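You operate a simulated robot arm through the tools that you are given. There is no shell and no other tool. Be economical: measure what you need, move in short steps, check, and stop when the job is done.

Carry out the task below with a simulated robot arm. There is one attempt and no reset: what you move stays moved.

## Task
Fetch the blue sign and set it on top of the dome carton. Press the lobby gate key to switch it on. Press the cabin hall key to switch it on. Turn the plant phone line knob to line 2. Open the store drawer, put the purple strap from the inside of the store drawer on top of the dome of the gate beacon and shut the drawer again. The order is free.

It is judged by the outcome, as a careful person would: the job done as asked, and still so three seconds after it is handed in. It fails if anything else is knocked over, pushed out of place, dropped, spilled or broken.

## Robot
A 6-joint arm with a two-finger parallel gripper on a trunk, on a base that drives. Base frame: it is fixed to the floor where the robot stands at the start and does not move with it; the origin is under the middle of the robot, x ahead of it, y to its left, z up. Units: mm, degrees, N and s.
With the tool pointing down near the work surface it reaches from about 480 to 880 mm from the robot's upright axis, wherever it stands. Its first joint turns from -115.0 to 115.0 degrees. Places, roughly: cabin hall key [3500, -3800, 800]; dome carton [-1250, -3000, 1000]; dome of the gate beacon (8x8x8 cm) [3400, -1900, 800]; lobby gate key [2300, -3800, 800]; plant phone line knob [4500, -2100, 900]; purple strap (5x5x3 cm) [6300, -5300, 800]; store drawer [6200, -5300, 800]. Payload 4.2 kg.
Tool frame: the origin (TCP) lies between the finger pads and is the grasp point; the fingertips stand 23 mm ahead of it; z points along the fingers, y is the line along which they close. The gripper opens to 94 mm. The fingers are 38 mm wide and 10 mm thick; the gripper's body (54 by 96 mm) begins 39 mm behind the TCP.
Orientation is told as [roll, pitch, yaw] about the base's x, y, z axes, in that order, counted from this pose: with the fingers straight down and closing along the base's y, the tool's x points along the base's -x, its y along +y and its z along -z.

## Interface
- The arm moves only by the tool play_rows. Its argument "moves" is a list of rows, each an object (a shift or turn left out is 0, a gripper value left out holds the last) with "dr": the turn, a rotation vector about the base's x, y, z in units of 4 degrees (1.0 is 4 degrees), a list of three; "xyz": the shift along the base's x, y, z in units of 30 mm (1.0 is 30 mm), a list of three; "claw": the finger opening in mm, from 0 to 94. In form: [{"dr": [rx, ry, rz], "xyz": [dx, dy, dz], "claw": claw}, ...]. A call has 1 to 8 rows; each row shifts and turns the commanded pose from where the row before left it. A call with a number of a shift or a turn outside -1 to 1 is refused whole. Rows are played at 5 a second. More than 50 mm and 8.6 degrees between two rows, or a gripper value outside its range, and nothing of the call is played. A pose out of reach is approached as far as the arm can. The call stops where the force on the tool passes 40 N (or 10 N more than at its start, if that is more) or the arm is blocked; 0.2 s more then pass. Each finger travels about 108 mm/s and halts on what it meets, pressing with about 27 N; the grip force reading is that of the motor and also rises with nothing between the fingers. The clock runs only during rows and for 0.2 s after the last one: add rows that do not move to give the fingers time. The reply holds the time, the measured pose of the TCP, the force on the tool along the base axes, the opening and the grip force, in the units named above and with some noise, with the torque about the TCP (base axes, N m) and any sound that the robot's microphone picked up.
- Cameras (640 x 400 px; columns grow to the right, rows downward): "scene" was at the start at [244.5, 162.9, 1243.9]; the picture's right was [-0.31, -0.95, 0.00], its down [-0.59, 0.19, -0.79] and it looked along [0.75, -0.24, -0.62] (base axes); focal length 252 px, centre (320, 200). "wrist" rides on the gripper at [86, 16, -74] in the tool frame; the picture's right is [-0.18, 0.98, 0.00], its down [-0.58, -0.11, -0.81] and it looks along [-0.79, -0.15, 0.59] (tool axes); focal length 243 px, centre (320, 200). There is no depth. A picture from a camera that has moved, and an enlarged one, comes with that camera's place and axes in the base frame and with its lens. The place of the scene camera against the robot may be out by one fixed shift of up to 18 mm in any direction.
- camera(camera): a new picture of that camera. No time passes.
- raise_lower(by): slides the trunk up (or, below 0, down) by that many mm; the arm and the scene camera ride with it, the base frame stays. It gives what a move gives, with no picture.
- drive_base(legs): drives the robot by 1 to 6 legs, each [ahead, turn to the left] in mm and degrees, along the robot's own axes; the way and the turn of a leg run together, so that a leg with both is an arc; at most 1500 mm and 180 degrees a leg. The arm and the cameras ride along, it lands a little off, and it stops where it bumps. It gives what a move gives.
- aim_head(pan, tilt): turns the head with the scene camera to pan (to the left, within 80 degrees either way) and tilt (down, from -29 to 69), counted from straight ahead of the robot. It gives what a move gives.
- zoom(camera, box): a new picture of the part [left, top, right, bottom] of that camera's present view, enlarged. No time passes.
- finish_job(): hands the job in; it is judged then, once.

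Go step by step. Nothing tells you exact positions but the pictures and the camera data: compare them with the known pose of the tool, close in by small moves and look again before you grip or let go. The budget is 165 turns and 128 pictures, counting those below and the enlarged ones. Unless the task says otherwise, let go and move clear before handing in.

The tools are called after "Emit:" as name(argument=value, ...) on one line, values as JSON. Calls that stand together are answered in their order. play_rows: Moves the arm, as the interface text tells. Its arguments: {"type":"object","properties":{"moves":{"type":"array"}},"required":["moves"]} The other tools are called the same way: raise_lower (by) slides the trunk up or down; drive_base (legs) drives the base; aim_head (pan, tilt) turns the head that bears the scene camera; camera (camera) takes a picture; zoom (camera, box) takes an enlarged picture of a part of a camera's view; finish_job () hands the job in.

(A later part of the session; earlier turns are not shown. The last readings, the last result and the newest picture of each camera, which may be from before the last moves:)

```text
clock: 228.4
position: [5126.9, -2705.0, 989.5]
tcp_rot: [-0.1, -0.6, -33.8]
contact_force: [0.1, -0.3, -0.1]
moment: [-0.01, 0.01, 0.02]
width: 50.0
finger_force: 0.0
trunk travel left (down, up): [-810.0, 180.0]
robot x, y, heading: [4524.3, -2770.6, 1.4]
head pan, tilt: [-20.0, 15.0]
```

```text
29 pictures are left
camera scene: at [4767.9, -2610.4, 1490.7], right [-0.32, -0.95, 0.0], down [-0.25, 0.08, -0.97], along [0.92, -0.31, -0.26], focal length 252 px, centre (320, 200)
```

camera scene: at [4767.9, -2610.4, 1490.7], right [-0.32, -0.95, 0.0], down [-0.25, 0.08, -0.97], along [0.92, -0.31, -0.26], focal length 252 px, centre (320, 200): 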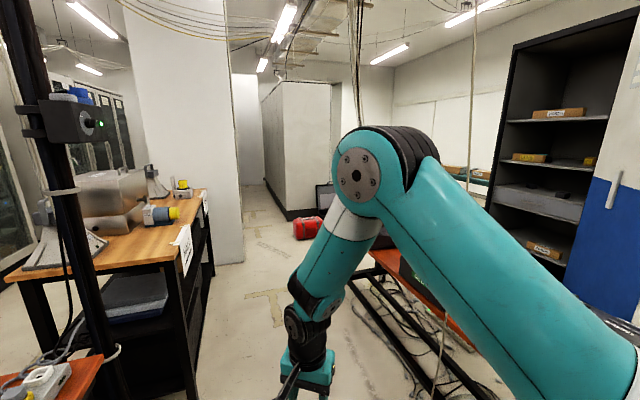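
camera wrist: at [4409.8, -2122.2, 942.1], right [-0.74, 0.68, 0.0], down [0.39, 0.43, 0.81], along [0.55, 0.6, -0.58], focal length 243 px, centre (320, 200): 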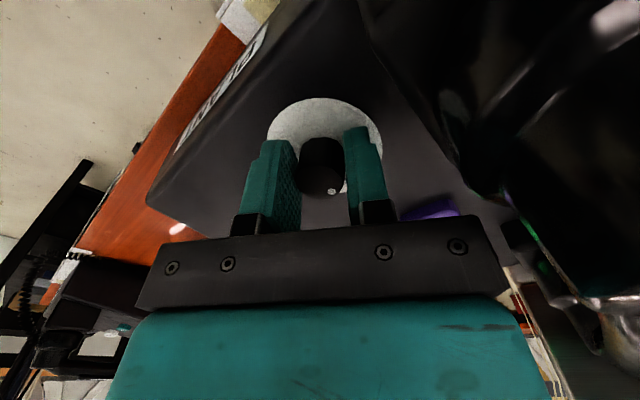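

The knob display reads LINE 2. Now I'll retract the arm and drive east along the aisle to get around the right row toward the store drawer.

Emit:
play_rows(moves=[{"xyz": [-0.8, 0, 0.9]}, {"xyz": [-0.8, 0, 0.9]}, {"xyz": [-0.8, 0, 0.9]}, {"xyz": [-0.8, 0, 0.9]}, {"xyz": [-0.6, 0, 0.9]}])

Emit:
drive_base(legs=[[0, -3.3], [1240, 0], [1240, 0]])

Emit:
aim_head(pan=-40, tilt=20)

Emit:
camera(camera="scene")

```text
clock: 229.6
position: [5011.7, -2703.9, 1125.1]
tcp_rot: [-0.1, -0.7, -33.8]
contact_force: [0.8, 0.8, -0.2]
moment: [0.01, 0.03, 0.03]
width: 50.1
finger_force: 0.1
trunk travel left (down, up): [-810.0, 180.0]
robot x, y, heading: [4517.4, -2776.6, 1.4]
head pan, tilt: [-20.0, 15.0]
```

```text
clock: 242.0
position: [7452.9, -2833.2, 1124.1]
tcp_rot: [-0.1, -0.7, -38.3]
contact_force: [0.3, 1.0, 0.2]
moment: [0.0, 0.04, -0.01]
width: 50.3
finger_force: 0.0
trunk travel left (down, up): [-810.0, 180.0]
robot x, y, heading: [6959.5, -2867.3, -3.1]
head pan, tilt: [-20.0, 15.0]
```

```text
clock: 242.8
position: [7452.8, -2833.6, 1124.2]
tcp_rot: [-0.1, -0.6, -38.4]
contact_force: [0.1, 1.3, -0.2]
moment: [0.01, 0.0, 0.01]
width: 49.7
finger_force: 0.1
trunk travel left (down, up): [-810.0, 180.0]
robot x, y, heading: [6957.7, -2867.6, -3.0]
head pan, tilt: [-40.0, 20.0]
```

```text
28 pictures are left
camera scene: at [7199.7, -2746.8, 1482.7], right [-0.68, -0.73, 0.0], down [-0.25, 0.23, -0.94], along [0.69, -0.64, -0.34], focal length 252 px, centre (320, 200)
```

scene: 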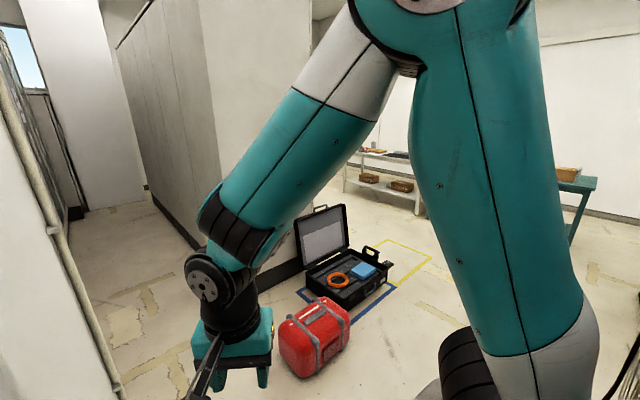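

Emit:
aim_head(pan=-78, tilt=30)

Emit:
camera(camera="scene")

```text
clock: 243.9
position: [7453.6, -2833.4, 1125.4]
tcp_rot: [-0.1, -0.8, -38.3]
contact_force: [-0.2, 0.8, 1.3]
moment: [0.02, 0.02, 0.02]
width: 49.8
finger_force: 0.1
trunk travel left (down, up): [-810.0, 180.0]
robot x, y, heading: [6955.4, -2861.6, -2.8]
head pan, tilt: [-78.0, 30.0]
```

```text
27 pictures are left
camera scene: at [7145.8, -2772.7, 1466.6], right [-0.99, -0.16, 0.0], down [-0.08, 0.49, -0.87], along [0.14, -0.86, -0.5], focal length 252 px, centre (320, 200)
```

scene: 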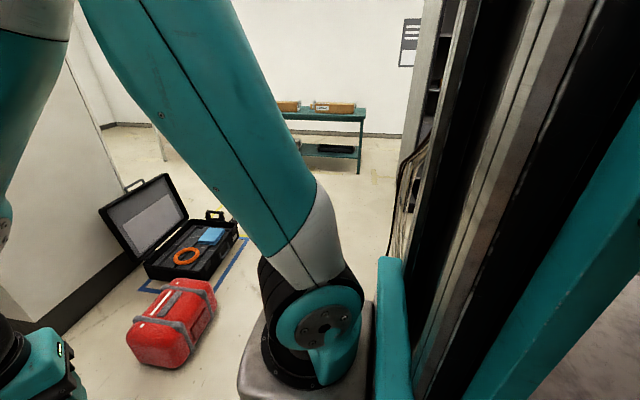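

There's a clear gap between the row's end (x≈6900) and the red box (x≈7900). I'll take it with an arc to the right and then look toward the drawer.

Emit:
drive_base(legs=[[60, 0], [700, -88], [1200, 0], [0, -45]])

Emit:
aim_head(pan=5, tilt=20)

Emit:
camera(camera="scene")

```text
clock: 256.3
position: [7057.8, -4881.2, 1124.6]
tcp_rot: [-0.1, -0.7, -173.2]
contact_force: [-0.3, -0.2, 0.0]
moment: [0.01, -0.04, 0.0]
width: 49.8
finger_force: 0.0
trunk travel left (down, up): [-810.0, 180.0]
robot x, y, heading: [7379.7, -4508.2, -137.9]
head pan, tilt: [-78.0, 30.0]
cut short: leg 2
```

```text
clock: 257.8
position: [7057.6, -4879.6, 1125.1]
tcp_rot: [-0.1, -0.8, -173.2]
contact_force: [0.2, -1.3, 0.7]
moment: [0.01, -0.02, 0.0]
width: 50.0
finger_force: 0.0
trunk travel left (down, up): [-810.0, 180.0]
robot x, y, heading: [7385.4, -4507.6, -138.1]
head pan, tilt: [5.0, 20.0]
```

```text
26 pictures are left
camera scene: at [7347.8, -4829.3, 1482.6], right [-0.73, 0.68, 0.0], down [0.23, 0.25, -0.94], along [-0.64, -0.69, -0.34], focal length 252 px, centre (320, 200)
```

scene: 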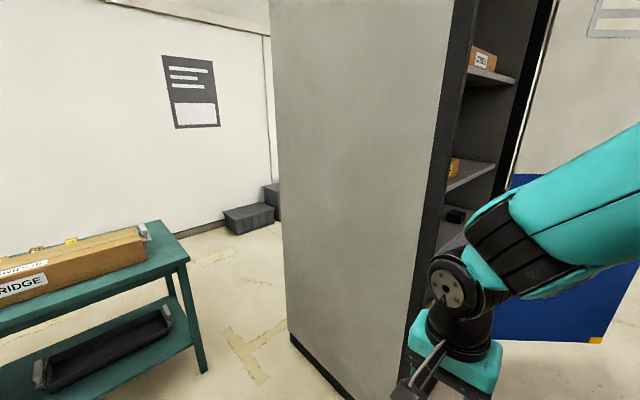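

The dark cabinet (with the drawer, facing +y) is ahead; I must get in front of it, between it and the table row. Turn west, advance, and look.

Emit:
drive_base(legs=[[0, -43], [500, 0]])

Emit:
aim_head(pan=45, tilt=25)

Emit:
camera(camera="scene")

Emit:
aim_head(pan=-10, tilt=30)

Emit:
camera(camera="scene")

```text
clock: 262.8
position: [6391.0, -4559.8, 1124.1]
tcp_rot: [0.0, -0.7, 144.5]
contact_force: [0.1, -0.6, 0.2]
moment: [0.03, -0.01, 0.02]
width: 50.1
finger_force: 0.1
trunk travel left (down, up): [-810.0, 180.0]
robot x, y, heading: [6884.0, -4501.4, 179.8]
head pan, tilt: [5.0, 20.0]
```

```text
clock: 263.8
position: [6390.8, -4560.2, 1125.3]
tcp_rot: [-0.1, -0.7, 144.5]
contact_force: [0.4, -0.5, -0.9]
moment: [0.01, -0.02, -0.01]
width: 50.1
finger_force: 0.1
trunk travel left (down, up): [-810.0, 180.0]
robot x, y, heading: [6884.2, -4500.8, 179.7]
head pan, tilt: [45.0, 25.0]
```

```text
25 pictures are left
camera scene: at [6674.5, -4769.2, 1474.6], right [-0.7, 0.71, 0.0], down [0.3, 0.3, -0.91], along [-0.64, -0.64, -0.42], focal length 252 px, centre (320, 200)
```

scene: 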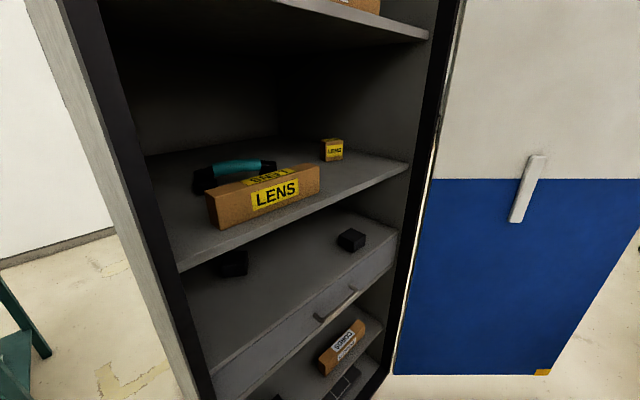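

```text
clock: 265.1
position: [6390.6, -4559.7, 1123.5]
tcp_rot: [-0.1, -0.8, 144.4]
contact_force: [0.4, 0.4, 0.3]
moment: [0.02, 0.05, 0.01]
width: 49.8
finger_force: 0.0
trunk travel left (down, up): [-810.0, 180.0]
robot x, y, heading: [6882.3, -4504.4, 179.6]
head pan, tilt: [-10.0, 30.0]
```

```text
24 pictures are left
camera scene: at [6651.1, -4688.4, 1466.6], right [0.18, 0.98, 0.0], down [0.49, -0.09, -0.87], along [-0.85, 0.15, -0.5], focal length 252 px, centre (320, 200)
```

scene: 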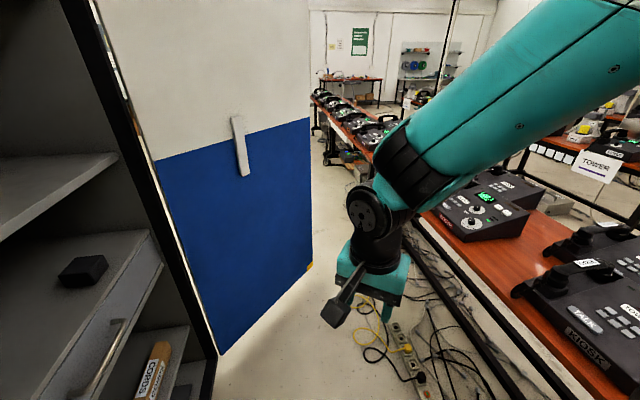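

The drawer has a horizontal bar handle near (6200,-5160,~790). I'll drive in front of it and face the cabinet.

Emit:
drive_base(legs=[[660, 0], [0, 90]])

Emit:
aim_head(pan=-15, tilt=35)

Emit:
camera(camera="scene")

```text
clock: 271.4
position: [6083.2, -4968.9, 1124.7]
tcp_rot: [-0.1, -0.7, -150.2]
contact_force: [-0.4, 0.1, -0.6]
moment: [-0.01, -0.03, 0.02]
width: 50.0
finger_force: 0.0
trunk travel left (down, up): [-810.0, 180.0]
robot x, y, heading: [6242.1, -4502.5, -115.5]
head pan, tilt: [-10.0, 30.0]
heard: click
stopped in leg 2: the robot was blocked; the commanded pose is now the measured one
```

```text
clock: 272.0
position: [6082.4, -4968.3, 1125.4]
tcp_rot: [-0.1, -0.7, -150.2]
contact_force: [-0.5, -0.3, -0.4]
moment: [-0.01, -0.02, 0.03]
width: 50.0
finger_force: 0.0
trunk travel left (down, up): [-810.0, 180.0]
robot x, y, heading: [6237.7, -4501.4, -115.4]
head pan, tilt: [-15.0, 35.0]
```

```text
23 pictures are left
camera scene: at [6304.2, -4793.0, 1458.8], right [-0.76, 0.65, 0.0], down [0.37, 0.44, -0.82], along [-0.53, -0.63, -0.57], focal length 252 px, centre (320, 200)
```

scene: 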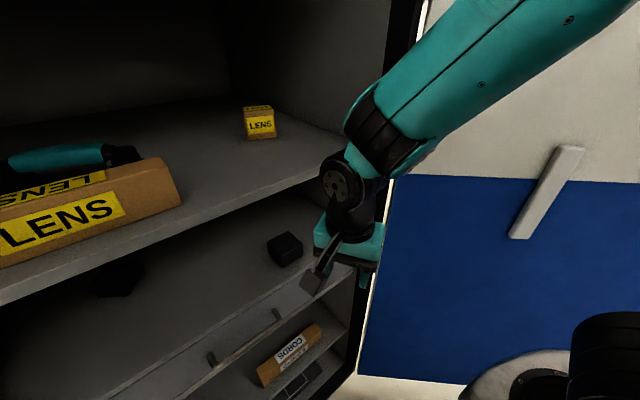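

The rear corner bumped into something near the power strip under the tables. I'll turn back a few degrees to clear it and work from this heading; then turn the tool to point at the drawer.

Emit:
drive_base(legs=[[0, -4]])

Emit:
play_rows(moves=[{"dr": [-1, -0.22, -0.22], "xyz": [0.6, 0, 0]}, {"dr": [-1, -0.22, -0.22], "xyz": [0.6, 0, 0]}, {"dr": [-1, -0.22, -0.22], "xyz": [0.6, 0, 0]}, {"dr": [-1, -0.22, -0.22], "xyz": [0.6, 0, 0]}, {"dr": [-1, -0.22, -0.22], "xyz": [0.6, 0, 0]}, {"dr": [-1, -0.22, -0.22], "xyz": [0.6, 0, 0]}, {"dr": [-1, -0.22, -0.22], "xyz": [0.6, 0, 0]}, {"dr": [-1, -0.22, -0.22], "xyz": [0.6, 0, 0]}])

Emit:
play_rows(moves=[{"dr": [-1, -0.22, -0.22]}, {"dr": [-1, -0.22, -0.22]}, {"dr": [-1, -0.22, -0.22]}, {"dr": [-1, -0.22, -0.22]}, {"dr": [-1, -0.22, -0.22]}, {"dr": [-1, -0.22, -0.22]}, {"dr": [-1, -0.22, -0.22]}])

Emit:
play_rows(moves=[{"dr": [-1, -0.22, -0.22]}, {"dr": [-1, -0.22, -0.22]}, {"dr": [-1, -0.22, -0.22]}, {"dr": [-1, -0.22, -0.22]}, {"dr": [-1, -0.22, -0.22]}, {"dr": [-1, -0.22, -0.22]}, {"dr": [-1, -0.22, -0.22]}, {}])

```text
clock: 272.9
position: [6057.3, -4959.9, 1123.4]
tcp_rot: [-0.2, -0.7, -153.4]
contact_force: [0.0, 0.1, -0.3]
moment: [0.0, -0.03, -0.03]
width: 49.6
finger_force: 0.0
trunk travel left (down, up): [-810.0, 180.0]
robot x, y, heading: [6238.3, -4500.4, -118.4]
head pan, tilt: [-15.0, 35.0]
stopped in leg 1: the robot was blocked; the commanded pose is now the measured one
```

```text
clock: 274.7
position: [6201.6, -4959.1, 1125.6]
tcp_rot: [32.3, -6.3, -162.7]
contact_force: [-0.5, 0.0, 0.5]
moment: [-0.01, 0.0, 0.0]
width: 50.1
finger_force: 0.0
trunk travel left (down, up): [-810.0, 180.0]
robot x, y, heading: [6240.0, -4502.5, -118.3]
head pan, tilt: [-15.0, 35.0]
```

```text
clock: 276.5
position: [6184.2, -5031.1, 1143.6]
tcp_rot: [62.2, -5.0, 179.0]
contact_force: [-0.5, 0.2, 0.0]
moment: [-0.04, -0.01, 0.01]
width: 49.8
finger_force: 0.0
out of reach, approached as far as the arm can: row 1, 2, 3, 4, 5, 6, 7
trunk travel left (down, up): [-810.0, 180.0]
robot x, y, heading: [6238.9, -4498.5, -118.6]
head pan, tilt: [-15.0, 35.0]
stopped in row 7: the arm was blocked; the commanded pose is now the measured one
```

```text
clock: 278.3
position: [6177.9, -5087.4, 1247.0]
tcp_rot: [89.1, 2.9, 169.6]
contact_force: [-0.5, -0.5, -0.1]
moment: [-0.02, 0.01, 0.01]
width: 49.8
finger_force: 0.1
out of reach, approached as far as the arm can: row 1, 2, 3, 4, 5, 6, 7
trunk travel left (down, up): [-810.0, 180.0]
robot x, y, heading: [6239.8, -4503.3, -118.3]
head pan, tilt: [-15.0, 35.0]
```

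Emit:
camera(camera="scene")

Emit:
camera(camera="wrist")

```text
22 pictures are left
camera scene: at [6339.7, -4802.9, 1429.2], right [-0.99, 0.14, 0.0], down [0.11, 0.82, -0.56], along [-0.08, -0.55, -0.83], focal length 252 px, centre (320, 200)
```

scene: 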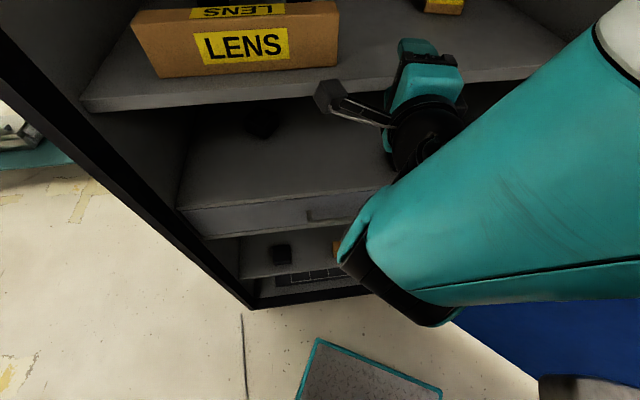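

```text
21 pictures are left
camera wrist: at [6275.9, -5030.0, 1267.8], right [-0.23, 0.03, 0.97], down [-0.42, 0.9, -0.13], along [-0.88, -0.44, -0.2], focal length 243 px, centre (320, 200)
```

wrist: 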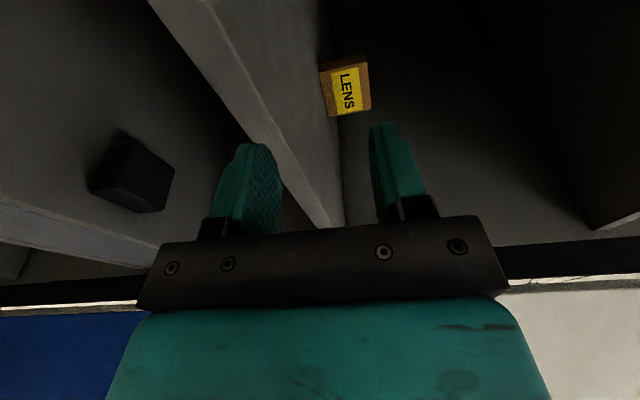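

The wrist is folded too tightly and is close to the shelf above. I'll undo half of the rotation while retracting, then lower the trunk.

Emit:
play_rows(moves=[{"dr": [1, 0.22, 0.22]}, {"dr": [1, 0.22, 0.22]}, {"dr": [1, 0.22, 0.22]}, {"dr": [1, 0.22, 0.22]}, {"dr": [1, 0.22, 0.22]}, {"dr": [1, 0.22, 0.22]}, {"dr": [1, 0.22, 0.22]}, {"dr": [1, 0.22, 0.22], "xyz": [0, 0.5, 0]}])

Emit:
play_rows(moves=[{"dr": [1, 0.22, 0.22], "xyz": [0, 0.5, 0]}, {"dr": [1, 0.22, 0.22], "xyz": [0, 0.5, 0]}, {"dr": [1, 0.22, 0.22], "xyz": [0, 0.5, 0]}, {}])

Emit:
raise_lower(by=-300)

Emit:
aim_head(pan=10, tilt=40)

Emit:
camera(camera="scene")

```text
clock: 280.1
position: [6199.0, -5067.2, 1243.9]
tcp_rot: [57.6, -6.5, -179.4]
contact_force: [-0.1, -0.3, 0.6]
moment: [0.02, 0.0, -0.03]
width: 50.0
finger_force: 0.0
trunk travel left (down, up): [-810.0, 180.0]
robot x, y, heading: [6240.0, -4502.1, -118.3]
head pan, tilt: [-15.0, 35.0]
```

```text
clock: 281.1
position: [6197.2, -5021.5, 1244.3]
tcp_rot: [45.4, -8.5, -175.2]
contact_force: [-0.3, -0.3, -0.3]
moment: [0.02, 0.0, -0.01]
width: 50.1
finger_force: 0.2
trunk travel left (down, up): [-810.0, 180.0]
robot x, y, heading: [6242.8, -4501.4, -118.6]
head pan, tilt: [-15.0, 35.0]
```

```text
clock: 284.1
position: [6197.8, -5020.8, 944.8]
tcp_rot: [45.5, -8.6, -175.2]
contact_force: [0.3, -0.2, -0.1]
moment: [-0.04, 0.03, 0.0]
width: 50.1
finger_force: 0.0
trunk travel left (down, up): [-510.0, 480.0]
robot x, y, heading: [6243.2, -4500.0, -118.4]
head pan, tilt: [-15.0, 35.0]
```

```text
clock: 285.0
position: [6198.3, -5023.2, 944.7]
tcp_rot: [45.5, -8.5, -175.2]
contact_force: [0.2, -0.2, -0.5]
moment: [-0.01, 0.0, 0.03]
width: 49.9
finger_force: 0.0
trunk travel left (down, up): [-510.0, 480.0]
robot x, y, heading: [6241.4, -4500.6, -118.3]
head pan, tilt: [10.0, 40.0]
```

```text
20 pictures are left
camera scene: at [6323.3, -4813.5, 1151.2], right [-0.95, 0.32, 0.0], down [0.2, 0.61, -0.77], along [-0.24, -0.73, -0.64], focal length 252 px, centre (320, 200)
```

scene: 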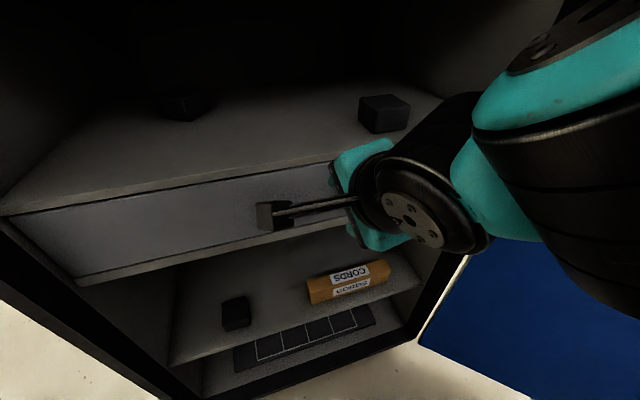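

The handle bar should be at about (6243,-5120,855), ~180 mm long. I'll tilt the tool further forward while closing in at a distance, and look with the wrist camera.

Emit:
play_rows(moves=[{"dr": [-1, -0.22, -0.15], "xyz": [0.3, 0, -0.3]}, {"dr": [-1, -0.22, -0.15], "xyz": [0.3, 0, -0.3]}, {"dr": [-1, -0.22, -0.15], "xyz": [0.3, 0, -0.3]}, {"dr": [-1, -0.22, -0.15], "xyz": [0.3, 0, -0.3]}, {"dr": [-1, -0.22, -0.15], "xyz": [0.3, 0, -0.3]}, {"dr": [-1, -0.22, -0.15], "xyz": [0, 0, -0.3]}, {"dr": [-1, -0.22, -0.15], "xyz": [0, 0, -0.3]}, {}])

Emit:
camera(camera="wrist")

```text
clock: 286.8
position: [6234.9, -5026.7, 903.6]
tcp_rot: [75.5, 0.3, 176.0]
contact_force: [0.3, -0.8, -0.6]
moment: [0.01, 0.01, -0.02]
width: 49.9
finger_force: 0.1
trunk travel left (down, up): [-510.0, 480.0]
robot x, y, heading: [6240.9, -4501.3, -118.6]
head pan, tilt: [10.0, 40.0]
```

```text
19 pictures are left
camera wrist: at [6325.1, -4965.3, 938.0], right [-0.21, -0.23, 0.95], down [-0.52, 0.85, 0.1], along [-0.83, -0.48, -0.3], focal length 243 px, centre (320, 200)
```

wrist: 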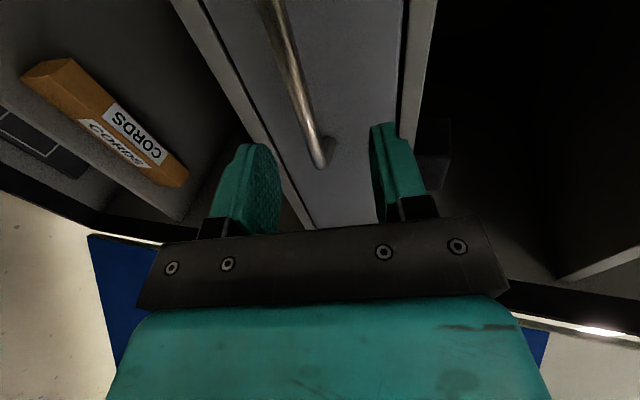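

The bar is clearly visible between the fingers' planes, at z≈858. Finish the rotation, lower to that height, then advance.

Emit:
play_rows(moves=[{"dr": [-1, 0, 0.3], "xyz": [0, 0, -0.5]}, {"dr": [-1, 0, 0.3], "xyz": [0, 0, -0.5]}, {"dr": [-1, 0, 0.4], "xyz": [0, -0.4, -0.4]}, {"xyz": [0, -0.8, 0]}, {}])

Emit:
camera(camera="wrist")

```text
clock: 287.3
position: [6233.7, -5038.6, 942.8]
tcp_rot: [83.1, 6.6, 176.5]
contact_force: [0.8, 0.7, -0.6]
moment: [-0.08, -0.01, -0.08]
width: 49.9
finger_force: 0.1
out of reach, approached as far as the arm can: row 1, 2
trunk travel left (down, up): [-510.0, 480.0]
robot x, y, heading: [6239.4, -4500.5, -118.3]
head pan, tilt: [10.0, 40.0]
stopped in row 2: the arm was blocked; the commanded pose is now the measured one
```

```text
18 pictures are left
camera wrist: at [6320.8, -4972.1, 975.9], right [-0.3, -0.1, 0.95], down [-0.53, 0.85, -0.08], along [-0.8, -0.52, -0.31], focal length 243 px, centre (320, 200)
```

wrist: 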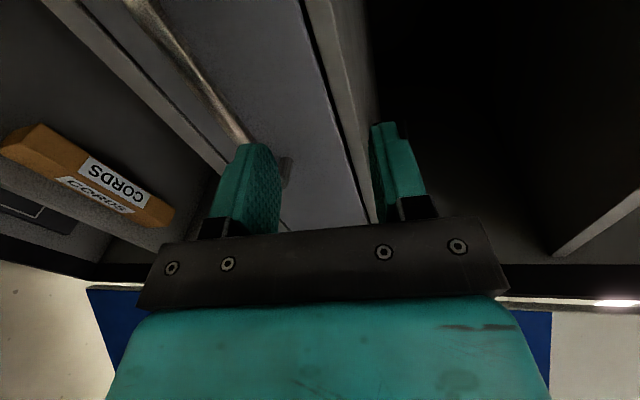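

The arm needs a lower trunk for this posture. Lower it by 110 mm and readjust.

Emit:
raise_lower(by=-130)

Emit:
play_rows(moves=[{"dr": [-0.6, -0.3, 0.3], "xyz": [0, 0, 0.5]}, {"dr": [-0.6, -0.6, 0.3], "xyz": [0, 0, 0.5]}, {"dr": [-0.5, -0.6, 0.3], "xyz": [0, 0, 0.5]}, {}])

Emit:
camera(camera="wrist")

```text
clock: 288.8
position: [6232.5, -5039.8, 810.8]
tcp_rot: [83.2, 6.4, 176.4]
contact_force: [-0.1, -0.3, 0.6]
moment: [0.0, -0.02, -0.04]
width: 50.0
finger_force: 0.0
trunk travel left (down, up): [-380.0, 610.0]
robot x, y, heading: [6240.6, -4504.5, -118.5]
head pan, tilt: [10.0, 40.0]
```

```text
clock: 289.8
position: [6235.3, -5044.3, 854.8]
tcp_rot: [88.7, 10.7, -179.1]
contact_force: [0.1, 0.7, -0.5]
moment: [0.01, -0.01, 0.02]
width: 50.0
finger_force: 0.0
out of reach, approached as far as the arm can: row 2, 3
trunk travel left (down, up): [-380.0, 610.0]
robot x, y, heading: [6239.0, -4502.2, -118.5]
head pan, tilt: [10.0, 40.0]
```

```text
17 pictures are left
camera wrist: at [6316.1, -4968.3, 887.7], right [-0.36, -0.03, 0.93], down [-0.57, 0.8, -0.2], along [-0.74, -0.6, -0.31], focal length 243 px, centre (320, 200)
```

wrist: 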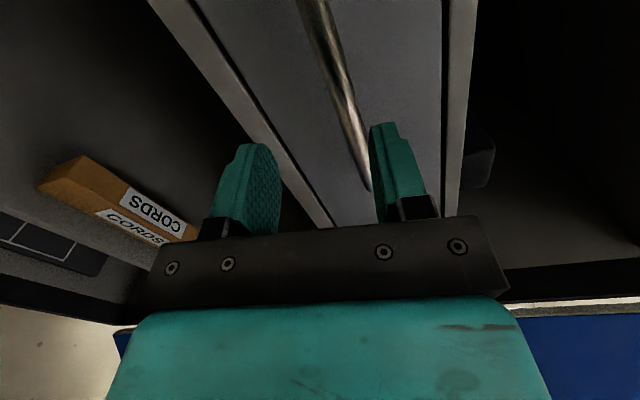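

Emit:
play_rows(moves=[{"dr": [0, 0.9, 0], "xyz": [0, -0.3, 0]}, {"dr": [0, 0.9, 0], "xyz": [0, -0.4, 0]}, {"dr": [0, 0.9, 0], "xyz": [0, -0.5, 0]}, {"xyz": [0, -0.3, 0]}, {}])

Emit:
camera(camera="wrist")

```text
clock: 291.0
position: [6244.4, -5087.1, 861.6]
tcp_rot: [89.4, 1.2, -178.1]
contact_force: [0.1, -0.5, -0.4]
moment: [0.0, 0.01, 0.01]
width: 49.9
finger_force: 0.1
trunk travel left (down, up): [-380.0, 610.0]
robot x, y, heading: [6241.1, -4499.1, -118.1]
head pan, tilt: [10.0, 40.0]
```

```text
16 pictures are left
camera wrist: at [6328.3, -5010.4, 879.1], right [-0.2, -0.02, 0.98], down [-0.61, 0.79, -0.11], along [-0.77, -0.62, -0.17], focal length 243 px, centre (320, 200)
```

wrist: 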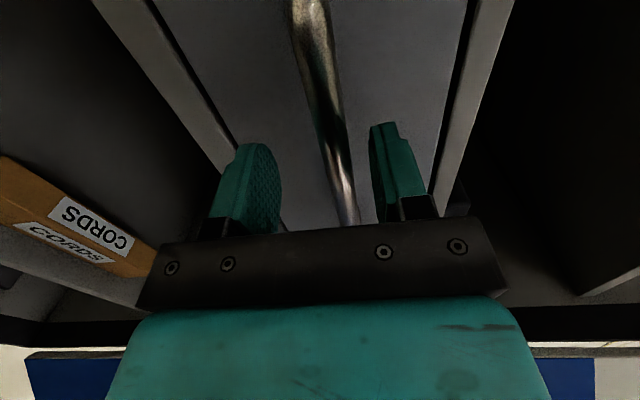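

Well aligned. Advance onto the bar, then close.

Emit:
play_rows(moves=[{"xyz": [0, -0.4, 0.12]}, {"xyz": [0, -0.4, 0]}, {}])

Emit:
play_rows(moves=[{"claw": 40}, {"claw": 30}, {"claw": 20}, {"claw": 10}, {"claw": 4}, {}])

```text
clock: 291.8
position: [6244.0, -5111.2, 866.2]
tcp_rot: [89.3, 1.1, -178.1]
contact_force: [-3.9, 38.8, -2.4]
moment: [-1.09, -0.35, -0.81]
width: 48.8
finger_force: 0.1
trunk travel left (down, up): [-380.0, 610.0]
robot x, y, heading: [6241.4, -4501.7, -118.3]
head pan, tilt: [10.0, 40.0]
```

```text
clock: 293.2
position: [6244.8, -5111.8, 868.9]
tcp_rot: [89.7, 1.1, -178.1]
contact_force: [0.8, 34.7, 29.8]
moment: [0.05, 0.39, -0.42]
width: 17.3
finger_force: 15.4
trunk travel left (down, up): [-380.0, 610.0]
robot x, y, heading: [6240.1, -4502.5, -118.4]
head pan, tilt: [10.0, 40.0]
```

Fingers are on the bar, pressing on the face. Ease off a little and pull out slowly.

Emit:
play_rows(moves=[{"xyz": [0, 0.1, 0.1], "claw": 0}, {"xyz": [0, 0.1, 0]}, {}, {}])

Emit:
play_rows(moves=[{"xyz": [0, 0.5, 0]}, {"xyz": [0, 0.5, 0]}, {"xyz": [0, 0.5, 0]}, {}])

```text
clock: 294.2
position: [6242.2, -5104.9, 870.3]
tcp_rot: [89.7, 1.1, -178.2]
contact_force: [14.3, -2.4, 32.0]
moment: [0.25, 1.79, -1.1]
width: 14.2
finger_force: 45.0
trunk travel left (down, up): [-380.0, 610.0]
robot x, y, heading: [6239.8, -4503.1, -118.5]
head pan, tilt: [10.0, 40.0]
```

```text
clock: 295.1
position: [6244.3, -5064.2, 870.3]
tcp_rot: [90.0, 0.9, -178.0]
contact_force: [11.6, 0.0, 13.7]
moment: [0.2, 1.73, 1.26]
width: 14.2
finger_force: 44.3
trunk travel left (down, up): [-380.0, 610.0]
robot x, y, heading: [6240.3, -4502.4, -118.2]
head pan, tilt: [10.0, 40.0]
stopped in row 4: the force on the tool passed its limit (the readings are from after the stop); the commanded pose is now the measured one
```

The drawer is moving (bar held, ~45 mm out). Keep pulling.

Emit:
play_rows(moves=[{"xyz": [0, 0.4, -0.05]}, {"xyz": [0, 0.4, 0]}, {"xyz": [0, 0.4, 0]}, {"xyz": [0, 0.4, 0]}, {}])

Emit:
camera(camera="scene")

```text
clock: 295.4
position: [6244.1, -5062.6, 869.5]
tcp_rot: [90.1, 0.9, -178.0]
contact_force: [7.5, 0.3, 3.4]
moment: [0.11, 1.76, 1.32]
width: 14.3
finger_force: 44.8
trunk travel left (down, up): [-380.0, 610.0]
robot x, y, heading: [6240.1, -4501.8, -118.2]
head pan, tilt: [10.0, 40.0]
stopped in row 1: the force on the tool passed its limit (the readings are from after the stop); the commanded pose is now the measured one
```

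```text
15 pictures are left
camera scene: at [6325.3, -4813.2, 1019.8], right [-0.95, 0.32, 0.0], down [0.21, 0.62, -0.76], along [-0.24, -0.72, -0.65], focal length 252 px, centre (320, 200)
```

scene: 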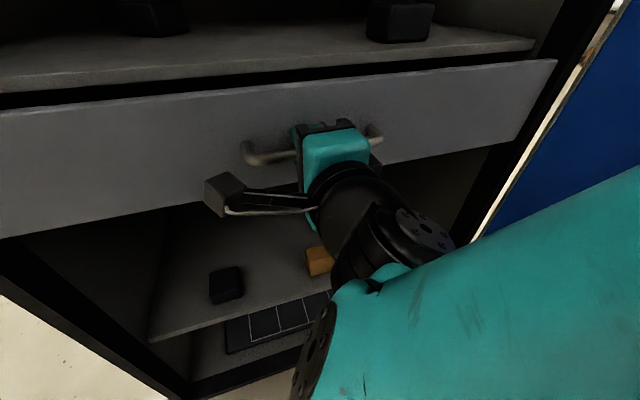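

The drawer is open ~45 mm but the arm is at its inner limit. I'll let go, withdraw, and reposition the base (a bit south, then square to the cabinet) so that I can pull by driving backwards.

Emit:
play_rows(moves=[{"claw": 30}, {"claw": 50}, {}, {"xyz": [0, 0.5, 0.1], "dr": [0.5, 0, 0]}, {"xyz": [0, 0.5, 0.1], "dr": [0.5, 0, 0]}, {"xyz": [0, 0.5, 0.2], "dr": [1, 0, 0]}, {"xyz": [0, 0.3, 0.3], "dr": [1, 0, 0]}, {}])

Emit:
drive_base(legs=[[70, 0]])

```text
clock: 297.2
position: [6233.4, -5006.4, 875.6]
tcp_rot: [76.5, -0.8, -179.1]
contact_force: [-0.4, 0.4, -0.5]
moment: [-0.04, 0.0, 0.02]
width: 50.2
finger_force: 0.1
trunk travel left (down, up): [-380.0, 610.0]
robot x, y, heading: [6237.1, -4499.9, -118.3]
head pan, tilt: [10.0, 40.0]
```

```text
clock: 298.2
position: [6199.5, -5069.7, 875.8]
tcp_rot: [76.8, -0.8, -179.2]
contact_force: [1.3, -0.3, 0.0]
moment: [-0.01, 0.01, 0.03]
width: 49.9
finger_force: 0.1
trunk travel left (down, up): [-380.0, 610.0]
robot x, y, heading: [6209.6, -4562.2, -118.1]
head pan, tilt: [10.0, 40.0]
```

Emit:
play_rows(moves=[{"xyz": [0, 0.5, 0], "dr": [1, 0, 0]}, {"xyz": [0, 0.6, 0.2], "dr": [1, 0, 0]}, {"xyz": [0, 0.4, 0.9], "dr": [1, 0, 0]}, {"xyz": [0, 0, 1], "dr": [1, 0, 0]}, {"xyz": [0, 0, 0.5], "dr": [1, 0, 0]}, {}])

Emit:
drive_base(legs=[[0, 28]])

```text
clock: 299.6
position: [6192.6, -5024.7, 951.3]
tcp_rot: [56.4, -1.5, -179.4]
contact_force: [0.0, -0.4, 0.0]
moment: [0.02, 0.01, 0.03]
width: 49.9
finger_force: 0.0
trunk travel left (down, up): [-380.0, 610.0]
robot x, y, heading: [6207.5, -4563.6, -118.2]
head pan, tilt: [10.0, 40.0]
```

```text
clock: 301.4
position: [6408.4, -4979.2, 950.7]
tcp_rot: [56.4, -1.4, -152.1]
contact_force: [0.3, 0.6, 0.1]
moment: [0.03, 0.01, -0.01]
width: 50.1
finger_force: 0.1
trunk travel left (down, up): [-380.0, 610.0]
robot x, y, heading: [6206.3, -4566.6, -90.7]
head pan, tilt: [10.0, 40.0]
```

Now square to the cabinet. Bring the tool back in front of the bar with a ~65° tilt.

Emit:
play_rows(moves=[{"dr": [0, 0, -1], "xyz": [-0.83, 0, 0]}, {"dr": [0, 0, -1], "xyz": [-0.83, 0, 0]}, {"dr": [0, 0, -1], "xyz": [-0.83, 0, 0]}, {"dr": [0, 0, -1], "xyz": [-0.83, 0, 0]}, {"dr": [0, 0, -1], "xyz": [-0.83, 0, 0]}, {"dr": [0, 0, -1], "xyz": [-0.83, -0.5, 0]}, {"dr": [0, 0, -1], "xyz": [-0.83, -0.5, -0.5]}, {}])

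Emit:
play_rows(moves=[{"dr": [-1, 0, 0], "xyz": [0, -0.2, -0.6]}, {"dr": [-1, 0, 0], "xyz": [0, -0.2, -0.6]}, {"xyz": [0, -0.2, -0.3]}, {}])

Emit:
camera(camera="wrist")

```text
clock: 303.2
position: [6268.1, -5007.0, 928.3]
tcp_rot: [56.5, -1.4, 179.9]
contact_force: [-0.3, -0.7, 0.1]
moment: [-0.01, -0.02, 0.01]
width: 49.9
finger_force: 0.1
out of reach, approached as far as the arm can: row 4, 5, 6, 7
trunk travel left (down, up): [-380.0, 610.0]
robot x, y, heading: [6206.1, -4564.8, -90.4]
head pan, tilt: [10.0, 40.0]
```

```text
clock: 304.2
position: [6280.4, -5032.4, 892.5]
tcp_rot: [64.5, -1.4, 179.7]
contact_force: [0.4, -0.1, 0.9]
moment: [0.03, 0.01, 0.01]
width: 50.0
finger_force: 0.0
out of reach, approached as far as the arm can: row 2, 3
trunk travel left (down, up): [-380.0, 610.0]
robot x, y, heading: [6207.4, -4561.1, -90.5]
head pan, tilt: [10.0, 40.0]
```

```text
14 pictures are left
camera wrist: at [6368.6, -4972.6, 936.9], right [-0.17, -0.42, 0.89], down [-0.57, 0.78, 0.26], along [-0.8, -0.47, -0.37], focal length 243 px, centre (320, 200)
```

wrist: 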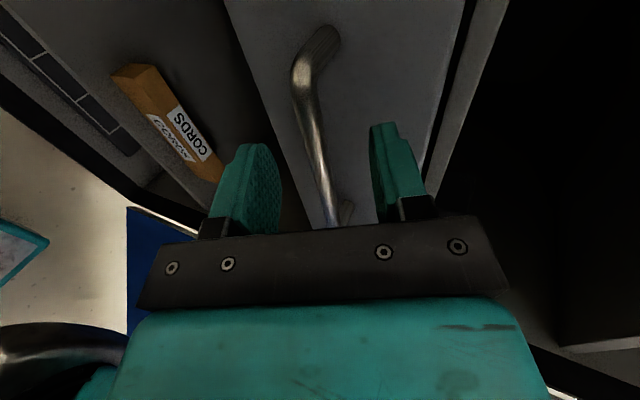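

The bar lies between the fingers. Advance along the tool onto it and grip.

Emit:
play_rows(moves=[{"xyz": [0.4, -0.5, -0.25]}, {"xyz": [0.4, -0.5, -0.25]}, {"xyz": [0, -0.4, -0.2]}, {"xyz": [0, -0.3, -0.13]}, {}])

Emit:
play_rows(moves=[{"claw": 40}, {"claw": 30}, {"claw": 20}, {"claw": 10}, {"claw": 0}, {}])

```text
clock: 305.4
position: [6304.0, -5083.1, 867.3]
tcp_rot: [64.4, -1.3, 179.8]
contact_force: [-0.4, 0.9, -0.4]
moment: [-0.04, 0.0, -0.01]
width: 49.8
finger_force: 0.0
trunk travel left (down, up): [-380.0, 610.0]
robot x, y, heading: [6208.0, -4564.1, -90.9]
head pan, tilt: [10.0, 40.0]
```

```text
clock: 306.3
position: [6304.4, -5083.2, 875.0]
tcp_rot: [65.6, -0.6, 179.7]
contact_force: [-1.3, -1.4, 25.4]
moment: [-0.86, -0.33, 0.11]
width: 25.0
finger_force: 16.3
trunk travel left (down, up): [-380.0, 610.0]
robot x, y, heading: [6208.9, -4565.3, -90.8]
head pan, tilt: [10.0, 40.0]
stopped in row 4: the force on the tool passed its limit (the readings are from after the stop); the commanded pose is now the measured one
```

Emit:
play_rows(moves=[{"xyz": [0, 0.02, 0.2], "claw": 20}, {"claw": 12}, {"claw": 0}, {}, {}])

```text
clock: 307.5
position: [6304.3, -5083.0, 875.3]
tcp_rot: [64.7, -1.1, 179.9]
contact_force: [4.1, 1.2, -38.1]
moment: [-0.99, -1.27, -0.45]
width: 25.7
finger_force: 45.3
trunk travel left (down, up): [-380.0, 610.0]
robot x, y, heading: [6210.3, -4563.4, -90.8]
head pan, tilt: [10.0, 40.0]
```

Gripped at the bar's bend. Relieve the vertical load and pull by driving backwards.

Emit:
play_rows(moves=[{"xyz": [0, 0, -0.12]}, {}])

Emit:
drive_base(legs=[[-60, 0]])

Emit:
camera(camera="scene")

```text
clock: 308.1
position: [6304.1, -5082.3, 875.8]
tcp_rot: [65.2, -0.8, 179.7]
contact_force: [2.0, -0.8, -15.6]
moment: [-1.01, -1.35, -0.1]
width: 25.1
finger_force: 45.2
trunk travel left (down, up): [-380.0, 610.0]
robot x, y, heading: [6209.0, -4562.0, -90.4]
head pan, tilt: [10.0, 40.0]
```

```text
clock: 309.1
position: [6304.9, -5022.4, 875.0]
tcp_rot: [65.2, -0.9, 179.7]
contact_force: [7.8, -1.8, -4.1]
moment: [-1.25, -1.31, 0.36]
width: 24.9
finger_force: 45.0
trunk travel left (down, up): [-380.0, 610.0]
robot x, y, heading: [6206.5, -4505.5, -90.9]
head pan, tilt: [10.0, 40.0]
```

```text
13 pictures are left
camera scene: at [6425.1, -4747.4, 1021.3], right [-0.99, -0.16, 0.0], down [-0.1, 0.63, -0.77], along [0.12, -0.76, -0.64], focal length 252 px, centre (320, 200)
```

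scene: 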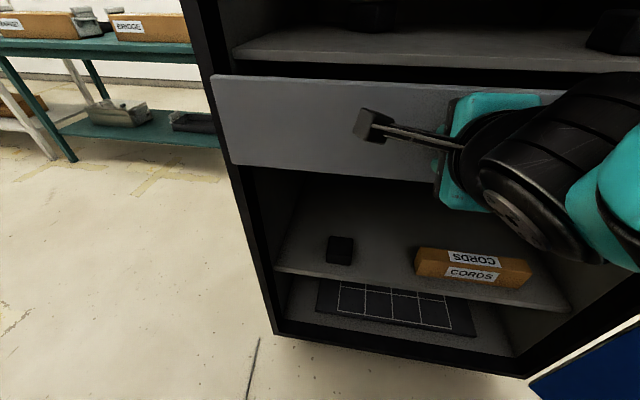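

Works. Continue backing.

Emit:
drive_base(legs=[[-80, 0]])

Emit:
play_rows(moves=[{"xyz": [0, 0.3, 0]}, {"xyz": [0, 0.3, 0]}, {}])

```text
clock: 310.3
position: [6306.0, -4943.3, 875.0]
tcp_rot: [65.3, -1.0, 179.2]
contact_force: [-1.9, 1.6, -5.3]
moment: [-1.24, -1.3, 0.01]
width: 24.8
finger_force: 44.7
trunk travel left (down, up): [-380.0, 610.0]
robot x, y, heading: [6208.8, -4427.1, -90.2]
head pan, tilt: [10.0, 40.0]
stopped in leg 1: the robot was blocked; the commanded pose is now the measured one
```

```text
clock: 311.1
position: [6304.7, -4925.9, 875.4]
tcp_rot: [65.2, -1.1, 179.3]
contact_force: [2.4, 0.1, -13.3]
moment: [-1.1, -1.26, -0.8]
width: 25.2
finger_force: 44.9
trunk travel left (down, up): [-380.0, 610.0]
robot x, y, heading: [6209.6, -4429.8, -90.2]
head pan, tilt: [10.0, 40.0]
```

Emit:
play_rows(moves=[{"xyz": [0, 0.3, 0]}, {"xyz": [0, 0.3, 0]}, {"xyz": [0, 0.3, 0]}, {}])

Emit:
aim_head(pan=0, tilt=55)

Emit:
camera(camera="scene")

```text
clock: 312.1
position: [6306.1, -4899.9, 875.4]
tcp_rot: [65.1, -1.1, 179.5]
contact_force: [1.1, 0.8, -28.7]
moment: [-1.01, -1.34, 0.25]
width: 25.1
finger_force: 45.3
trunk travel left (down, up): [-380.0, 610.0]
robot x, y, heading: [6208.9, -4422.2, -90.4]
head pan, tilt: [10.0, 40.0]
```

```text
clock: 312.9
position: [6306.0, -4899.2, 875.3]
tcp_rot: [65.1, -1.2, 179.4]
contact_force: [-0.2, 0.1, -32.9]
moment: [-0.85, -1.32, -0.28]
width: 24.9
finger_force: 44.6
trunk travel left (down, up): [-380.0, 610.0]
robot x, y, heading: [6205.6, -4428.4, -90.5]
head pan, tilt: [0.0, 55.0]
```

```text
12 pictures are left
camera scene: at [6413.5, -4657.4, 1000.3], right [-1.0, 0.01, 0.0], down [0.0, 0.82, -0.57], along [0.0, -0.57, -0.82], focal length 252 px, centre (320, 200)
```

scene: 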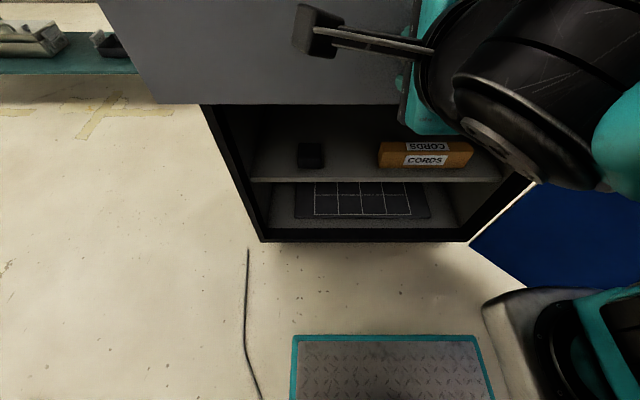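

The drawer is open ~225 mm. Let go, withdraw backwards from the bar, and raise the trunk to look inside.

Emit:
play_rows(moves=[{"claw": 40}, {"claw": 56}, {"xyz": [0, 0.3, 0.15]}, {"xyz": [0, 0.3, 0.15]}, {"xyz": [0, 0.3, 0.15]}, {"xyz": [0, 0.3, 0.15]}, {}])

```text
clock: 314.5
position: [6306.0, -4861.4, 894.7]
tcp_rot: [65.4, -1.1, 179.4]
contact_force: [0.4, 0.3, -0.3]
moment: [0.0, -0.01, -0.03]
width: 56.1
finger_force: 0.0
trunk travel left (down, up): [-380.0, 610.0]
robot x, y, heading: [6205.8, -4423.8, -90.2]
head pan, tilt: [0.0, 55.0]
```

Emit:
raise_lower(by=280)

Emit:
play_rows(moves=[{"dr": [1, 0, 0]}, {"dr": [1, 0, 0]}, {"dr": [1, 0, 0]}, {"dr": [1, 0, 0]}, {"dr": [1, 0, 0]}, {"dr": [1, 0, 0]}, {"dr": [1, 0, 0]}, {"dr": [1, 0, 0]}])

Emit:
play_rows(moves=[{"dr": [1, 0, 0]}, {"dr": [1, 0, 0]}, {"dr": [1, 0, 0]}, {"dr": [1, 0, 0]}, {"dr": [1, 0, 0]}, {"dr": [1, 0, 0]}, {"dr": [1, 0, 0]}, {"dr": [1, 0, 0]}])

Emit:
aim_head(pan=0, tilt=50)

Emit:
camera(camera="scene")

```text
clock: 317.3
position: [6305.1, -4860.6, 1172.8]
tcp_rot: [65.3, -1.1, 179.3]
contact_force: [-1.1, 0.8, -0.2]
moment: [0.02, -0.02, 0.01]
width: 55.8
finger_force: 0.0
trunk travel left (down, up): [-660.0, 330.0]
robot x, y, heading: [6205.3, -4426.9, -90.3]
head pan, tilt: [0.0, 55.0]
```

```text
clock: 319.1
position: [6306.2, -4861.3, 1174.1]
tcp_rot: [33.1, -1.1, -180.0]
contact_force: [-0.3, -0.2, 0.1]
moment: [-0.01, 0.01, 0.0]
width: 55.9
finger_force: 0.1
trunk travel left (down, up): [-660.0, 330.0]
robot x, y, heading: [6211.7, -4427.8, -90.3]
head pan, tilt: [0.0, 55.0]
```

```text
clock: 320.9
position: [6305.3, -4861.4, 1175.1]
tcp_rot: [1.3, -1.1, -179.3]
contact_force: [0.3, 0.1, 0.6]
moment: [-0.04, -0.01, 0.01]
width: 55.8
finger_force: 0.0
trunk travel left (down, up): [-660.0, 330.0]
robot x, y, heading: [6207.6, -4426.7, -90.2]
head pan, tilt: [0.0, 55.0]
```

```text
clock: 321.6
position: [6305.0, -4861.8, 1174.3]
tcp_rot: [1.3, -1.0, -179.3]
contact_force: [-0.5, 0.7, -0.4]
moment: [-0.01, 0.0, 0.02]
width: 56.0
finger_force: 0.0
trunk travel left (down, up): [-660.0, 330.0]
robot x, y, heading: [6205.8, -4425.1, -90.3]
head pan, tilt: [0.0, 50.0]
```

```text
11 pictures are left
camera scene: at [6413.3, -4661.8, 1287.0], right [-1.0, 0.01, 0.0], down [0.0, 0.77, -0.64], along [0.0, -0.64, -0.77], focal length 252 px, centre (320, 200)
```

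scene: 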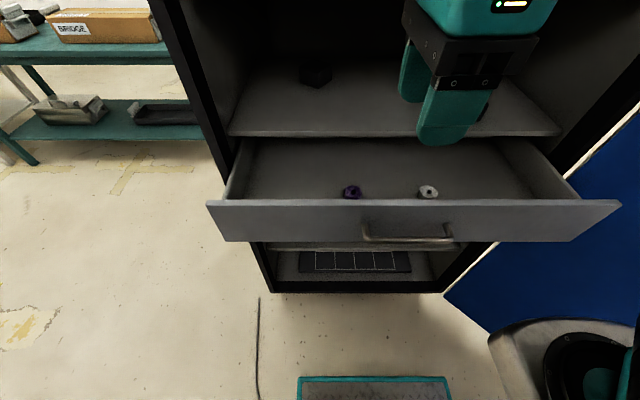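

The purple strap lies at about (6337,-5046,~825) in the open drawer. Move above it and look with the wrist camera.

Emit:
play_rows(moves=[{"xyz": [0.2, -0.88, -0.8], "claw": 90}, {"xyz": [0.2, -0.88, -0.9]}, {"xyz": [0.2, -0.88, -0.9]}, {"xyz": [0.2, -0.88, -0.9]}, {"xyz": [0.2, -0.88, -0.9]}, {"xyz": [0.1, -0.88, -0.9]}, {"xyz": [0, -0.85, -0.9]}, {}])

Emit:
camera(camera="wrist")

```text
clock: 323.4
position: [6339.4, -5046.8, 987.8]
tcp_rot: [1.3, -1.0, -179.3]
contact_force: [-0.5, 0.0, -0.1]
moment: [0.0, 0.01, 0.0]
width: 90.1
finger_force: 0.1
trunk travel left (down, up): [-660.0, 330.0]
robot x, y, heading: [6206.7, -4429.7, -90.4]
head pan, tilt: [0.0, 50.0]
```

```text
10 pictures are left
camera wrist: at [6428.0, -5060.9, 1060.5], right [-0.17, -0.98, 0.03], down [-0.57, 0.12, 0.81], along [-0.8, 0.12, -0.58], focal length 243 px, centre (320, 200)
```

wrist: 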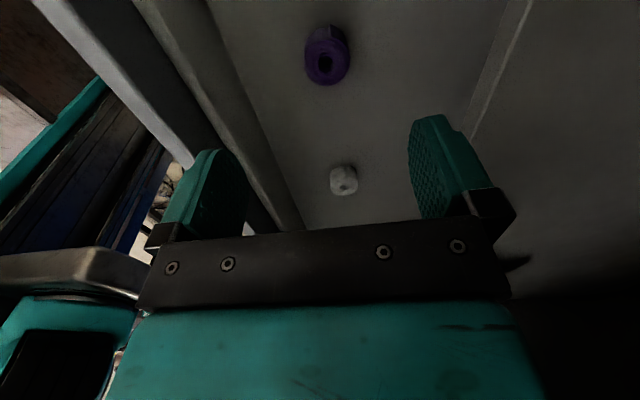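

Emit:
play_rows(moves=[{"xyz": [-0.1, -0.15, -0.9]}, {"xyz": [-0.1, -0.15, -0.9]}, {"xyz": [0, 0, -0.9]}, {}])

Emit:
camera(camera="wrist")

```text
clock: 324.4
position: [6332.3, -5056.6, 906.8]
tcp_rot: [1.3, -1.1, -179.3]
contact_force: [1.1, -0.7, -0.4]
moment: [0.01, 0.01, -0.02]
width: 89.9
finger_force: 0.1
trunk travel left (down, up): [-660.0, 330.0]
robot x, y, heading: [6209.5, -4426.4, -90.4]
head pan, tilt: [0.0, 50.0]
```

```text
9 pictures are left
camera wrist: at [6420.0, -5069.4, 979.1], right [-0.17, -0.98, 0.03], down [-0.57, 0.12, 0.81], along [-0.8, 0.13, -0.58], focal length 243 px, centre (320, 200)
```

wrist: 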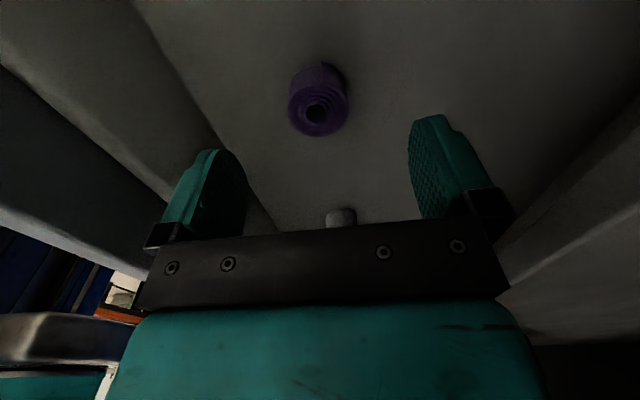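

The strap is an upright roll, top centre (6320,-5053,832). Descend around it and grip.

Emit:
play_rows(moves=[{"xyz": [-0.4, 0.1, -0.9]}, {"xyz": [0, 0, -0.9]}, {"xyz": [0, 0, -0.5]}, {}])

Emit:
play_rows(moves=[{"xyz": [0, 0, -0.2]}, {"claw": 70}, {"claw": 58}, {"claw": 50}, {"claw": 42}, {"claw": 30}, {}])

```text
clock: 325.4
position: [6319.3, -5050.7, 836.5]
tcp_rot: [1.3, -1.0, -179.3]
contact_force: [-1.6, 0.1, 6.4]
moment: [0.35, -0.07, 0.14]
width: 90.2
finger_force: 0.4
trunk travel left (down, up): [-660.0, 330.0]
robot x, y, heading: [6212.4, -4427.8, -90.1]
head pan, tilt: [0.0, 50.0]
```

```text
clock: 325.8
position: [6319.4, -5051.8, 837.3]
tcp_rot: [1.7, -0.9, -179.3]
contact_force: [-8.2, 0.2, 23.0]
moment: [1.25, -0.19, 0.47]
width: 90.0
finger_force: 0.1
trunk travel left (down, up): [-660.0, 330.0]
robot x, y, heading: [6209.1, -4427.9, -90.3]
head pan, tilt: [0.0, 50.0]
stopped in row 1: the force on the tool passed its limit (the readings are from after the stop); the commanded pose is now the measured one
```

Emit:
play_rows(moves=[{"xyz": [0, 0, 0.12]}, {"claw": 70}, {"claw": 58}, {"claw": 50}, {"claw": 42}, {"claw": 30}, {}])

Emit:
play_rows(moves=[{"xyz": [0, 0, 0.5]}, {"xyz": [0, 0, 1]}, {"xyz": [0, 0, 1]}, {"xyz": [0, 0, 1]}, {"xyz": [0, 0, 1]}, {"xyz": [0, 0.5, 1]}, {}])

```text
clock: 327.4
position: [6319.7, -5051.5, 840.3]
tcp_rot: [1.4, -0.9, -179.4]
contact_force: [0.5, 0.6, -0.1]
moment: [0.01, 0.0, -0.03]
width: 41.6
finger_force: 27.1
trunk travel left (down, up): [-660.0, 330.0]
robot x, y, heading: [6209.6, -4426.1, -90.5]
head pan, tilt: [0.0, 50.0]
```

```text
clock: 329.0
position: [6316.9, -5036.8, 1005.0]
tcp_rot: [1.4, -0.8, -179.3]
contact_force: [0.1, -0.3, 0.0]
moment: [-0.01, -0.05, 0.01]
width: 41.3
finger_force: 27.3
trunk travel left (down, up): [-660.0, 330.0]
robot x, y, heading: [6209.5, -4425.3, -90.3]
head pan, tilt: [0.0, 50.0]
```

Strap held. Now push the drawer shut with the gripper body, to the left of the bar handle: first move in front of the drawer at height.

Emit:
play_rows(moves=[{"xyz": [0.5, 0.9, 0.1]}, {"xyz": [0.5, 0.9, 0]}, {"xyz": [0.5, 0.9, 0]}, {"xyz": [0.5, 0.9, 0]}, {"xyz": [0.5, 0.9, 0]}, {"xyz": [0.5, 0.9, 0]}, {"xyz": [0.5, 0.9, 0]}, {}])

Emit:
play_rows(moves=[{"xyz": [0, 0, -0.9]}, {"xyz": [0, 0, -0.9]}, {"xyz": [0, 0, -0.9]}, {"xyz": [0, 0, -0.9]}, {"xyz": [0, 0, -0.9]}, {}])

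Emit:
camera(camera="scene")

```text
clock: 330.8
position: [6424.8, -4849.2, 1007.1]
tcp_rot: [1.3, -1.0, -179.3]
contact_force: [0.5, 0.3, 0.1]
moment: [0.03, 0.0, 0.0]
width: 41.5
finger_force: 27.5
trunk travel left (down, up): [-660.0, 330.0]
robot x, y, heading: [6208.6, -4425.8, -90.3]
head pan, tilt: [0.0, 50.0]
```

```text
clock: 332.2
position: [6425.6, -4848.2, 871.0]
tcp_rot: [1.4, -1.0, -179.4]
contact_force: [0.2, 0.5, -0.7]
moment: [0.0, 0.02, 0.0]
width: 41.2
finger_force: 27.2
trunk travel left (down, up): [-660.0, 330.0]
robot x, y, heading: [6210.7, -4427.2, -90.5]
head pan, tilt: [0.0, 50.0]
```

```text
8 pictures are left
camera scene: at [6413.3, -4661.8, 1287.1], right [-1.0, 0.01, 0.0], down [0.0, 0.77, -0.64], along [0.0, -0.64, -0.77], focal length 252 px, centre (320, 200)
```

scene: 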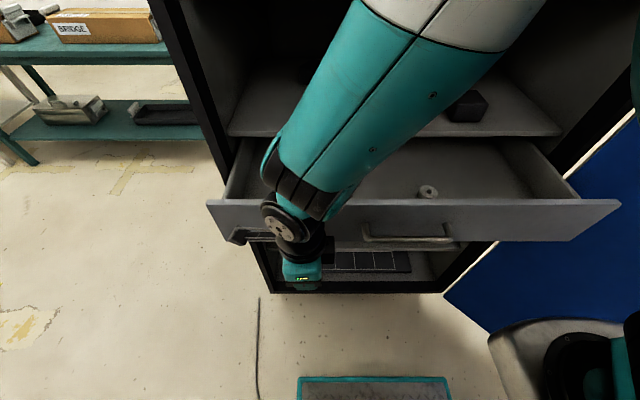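

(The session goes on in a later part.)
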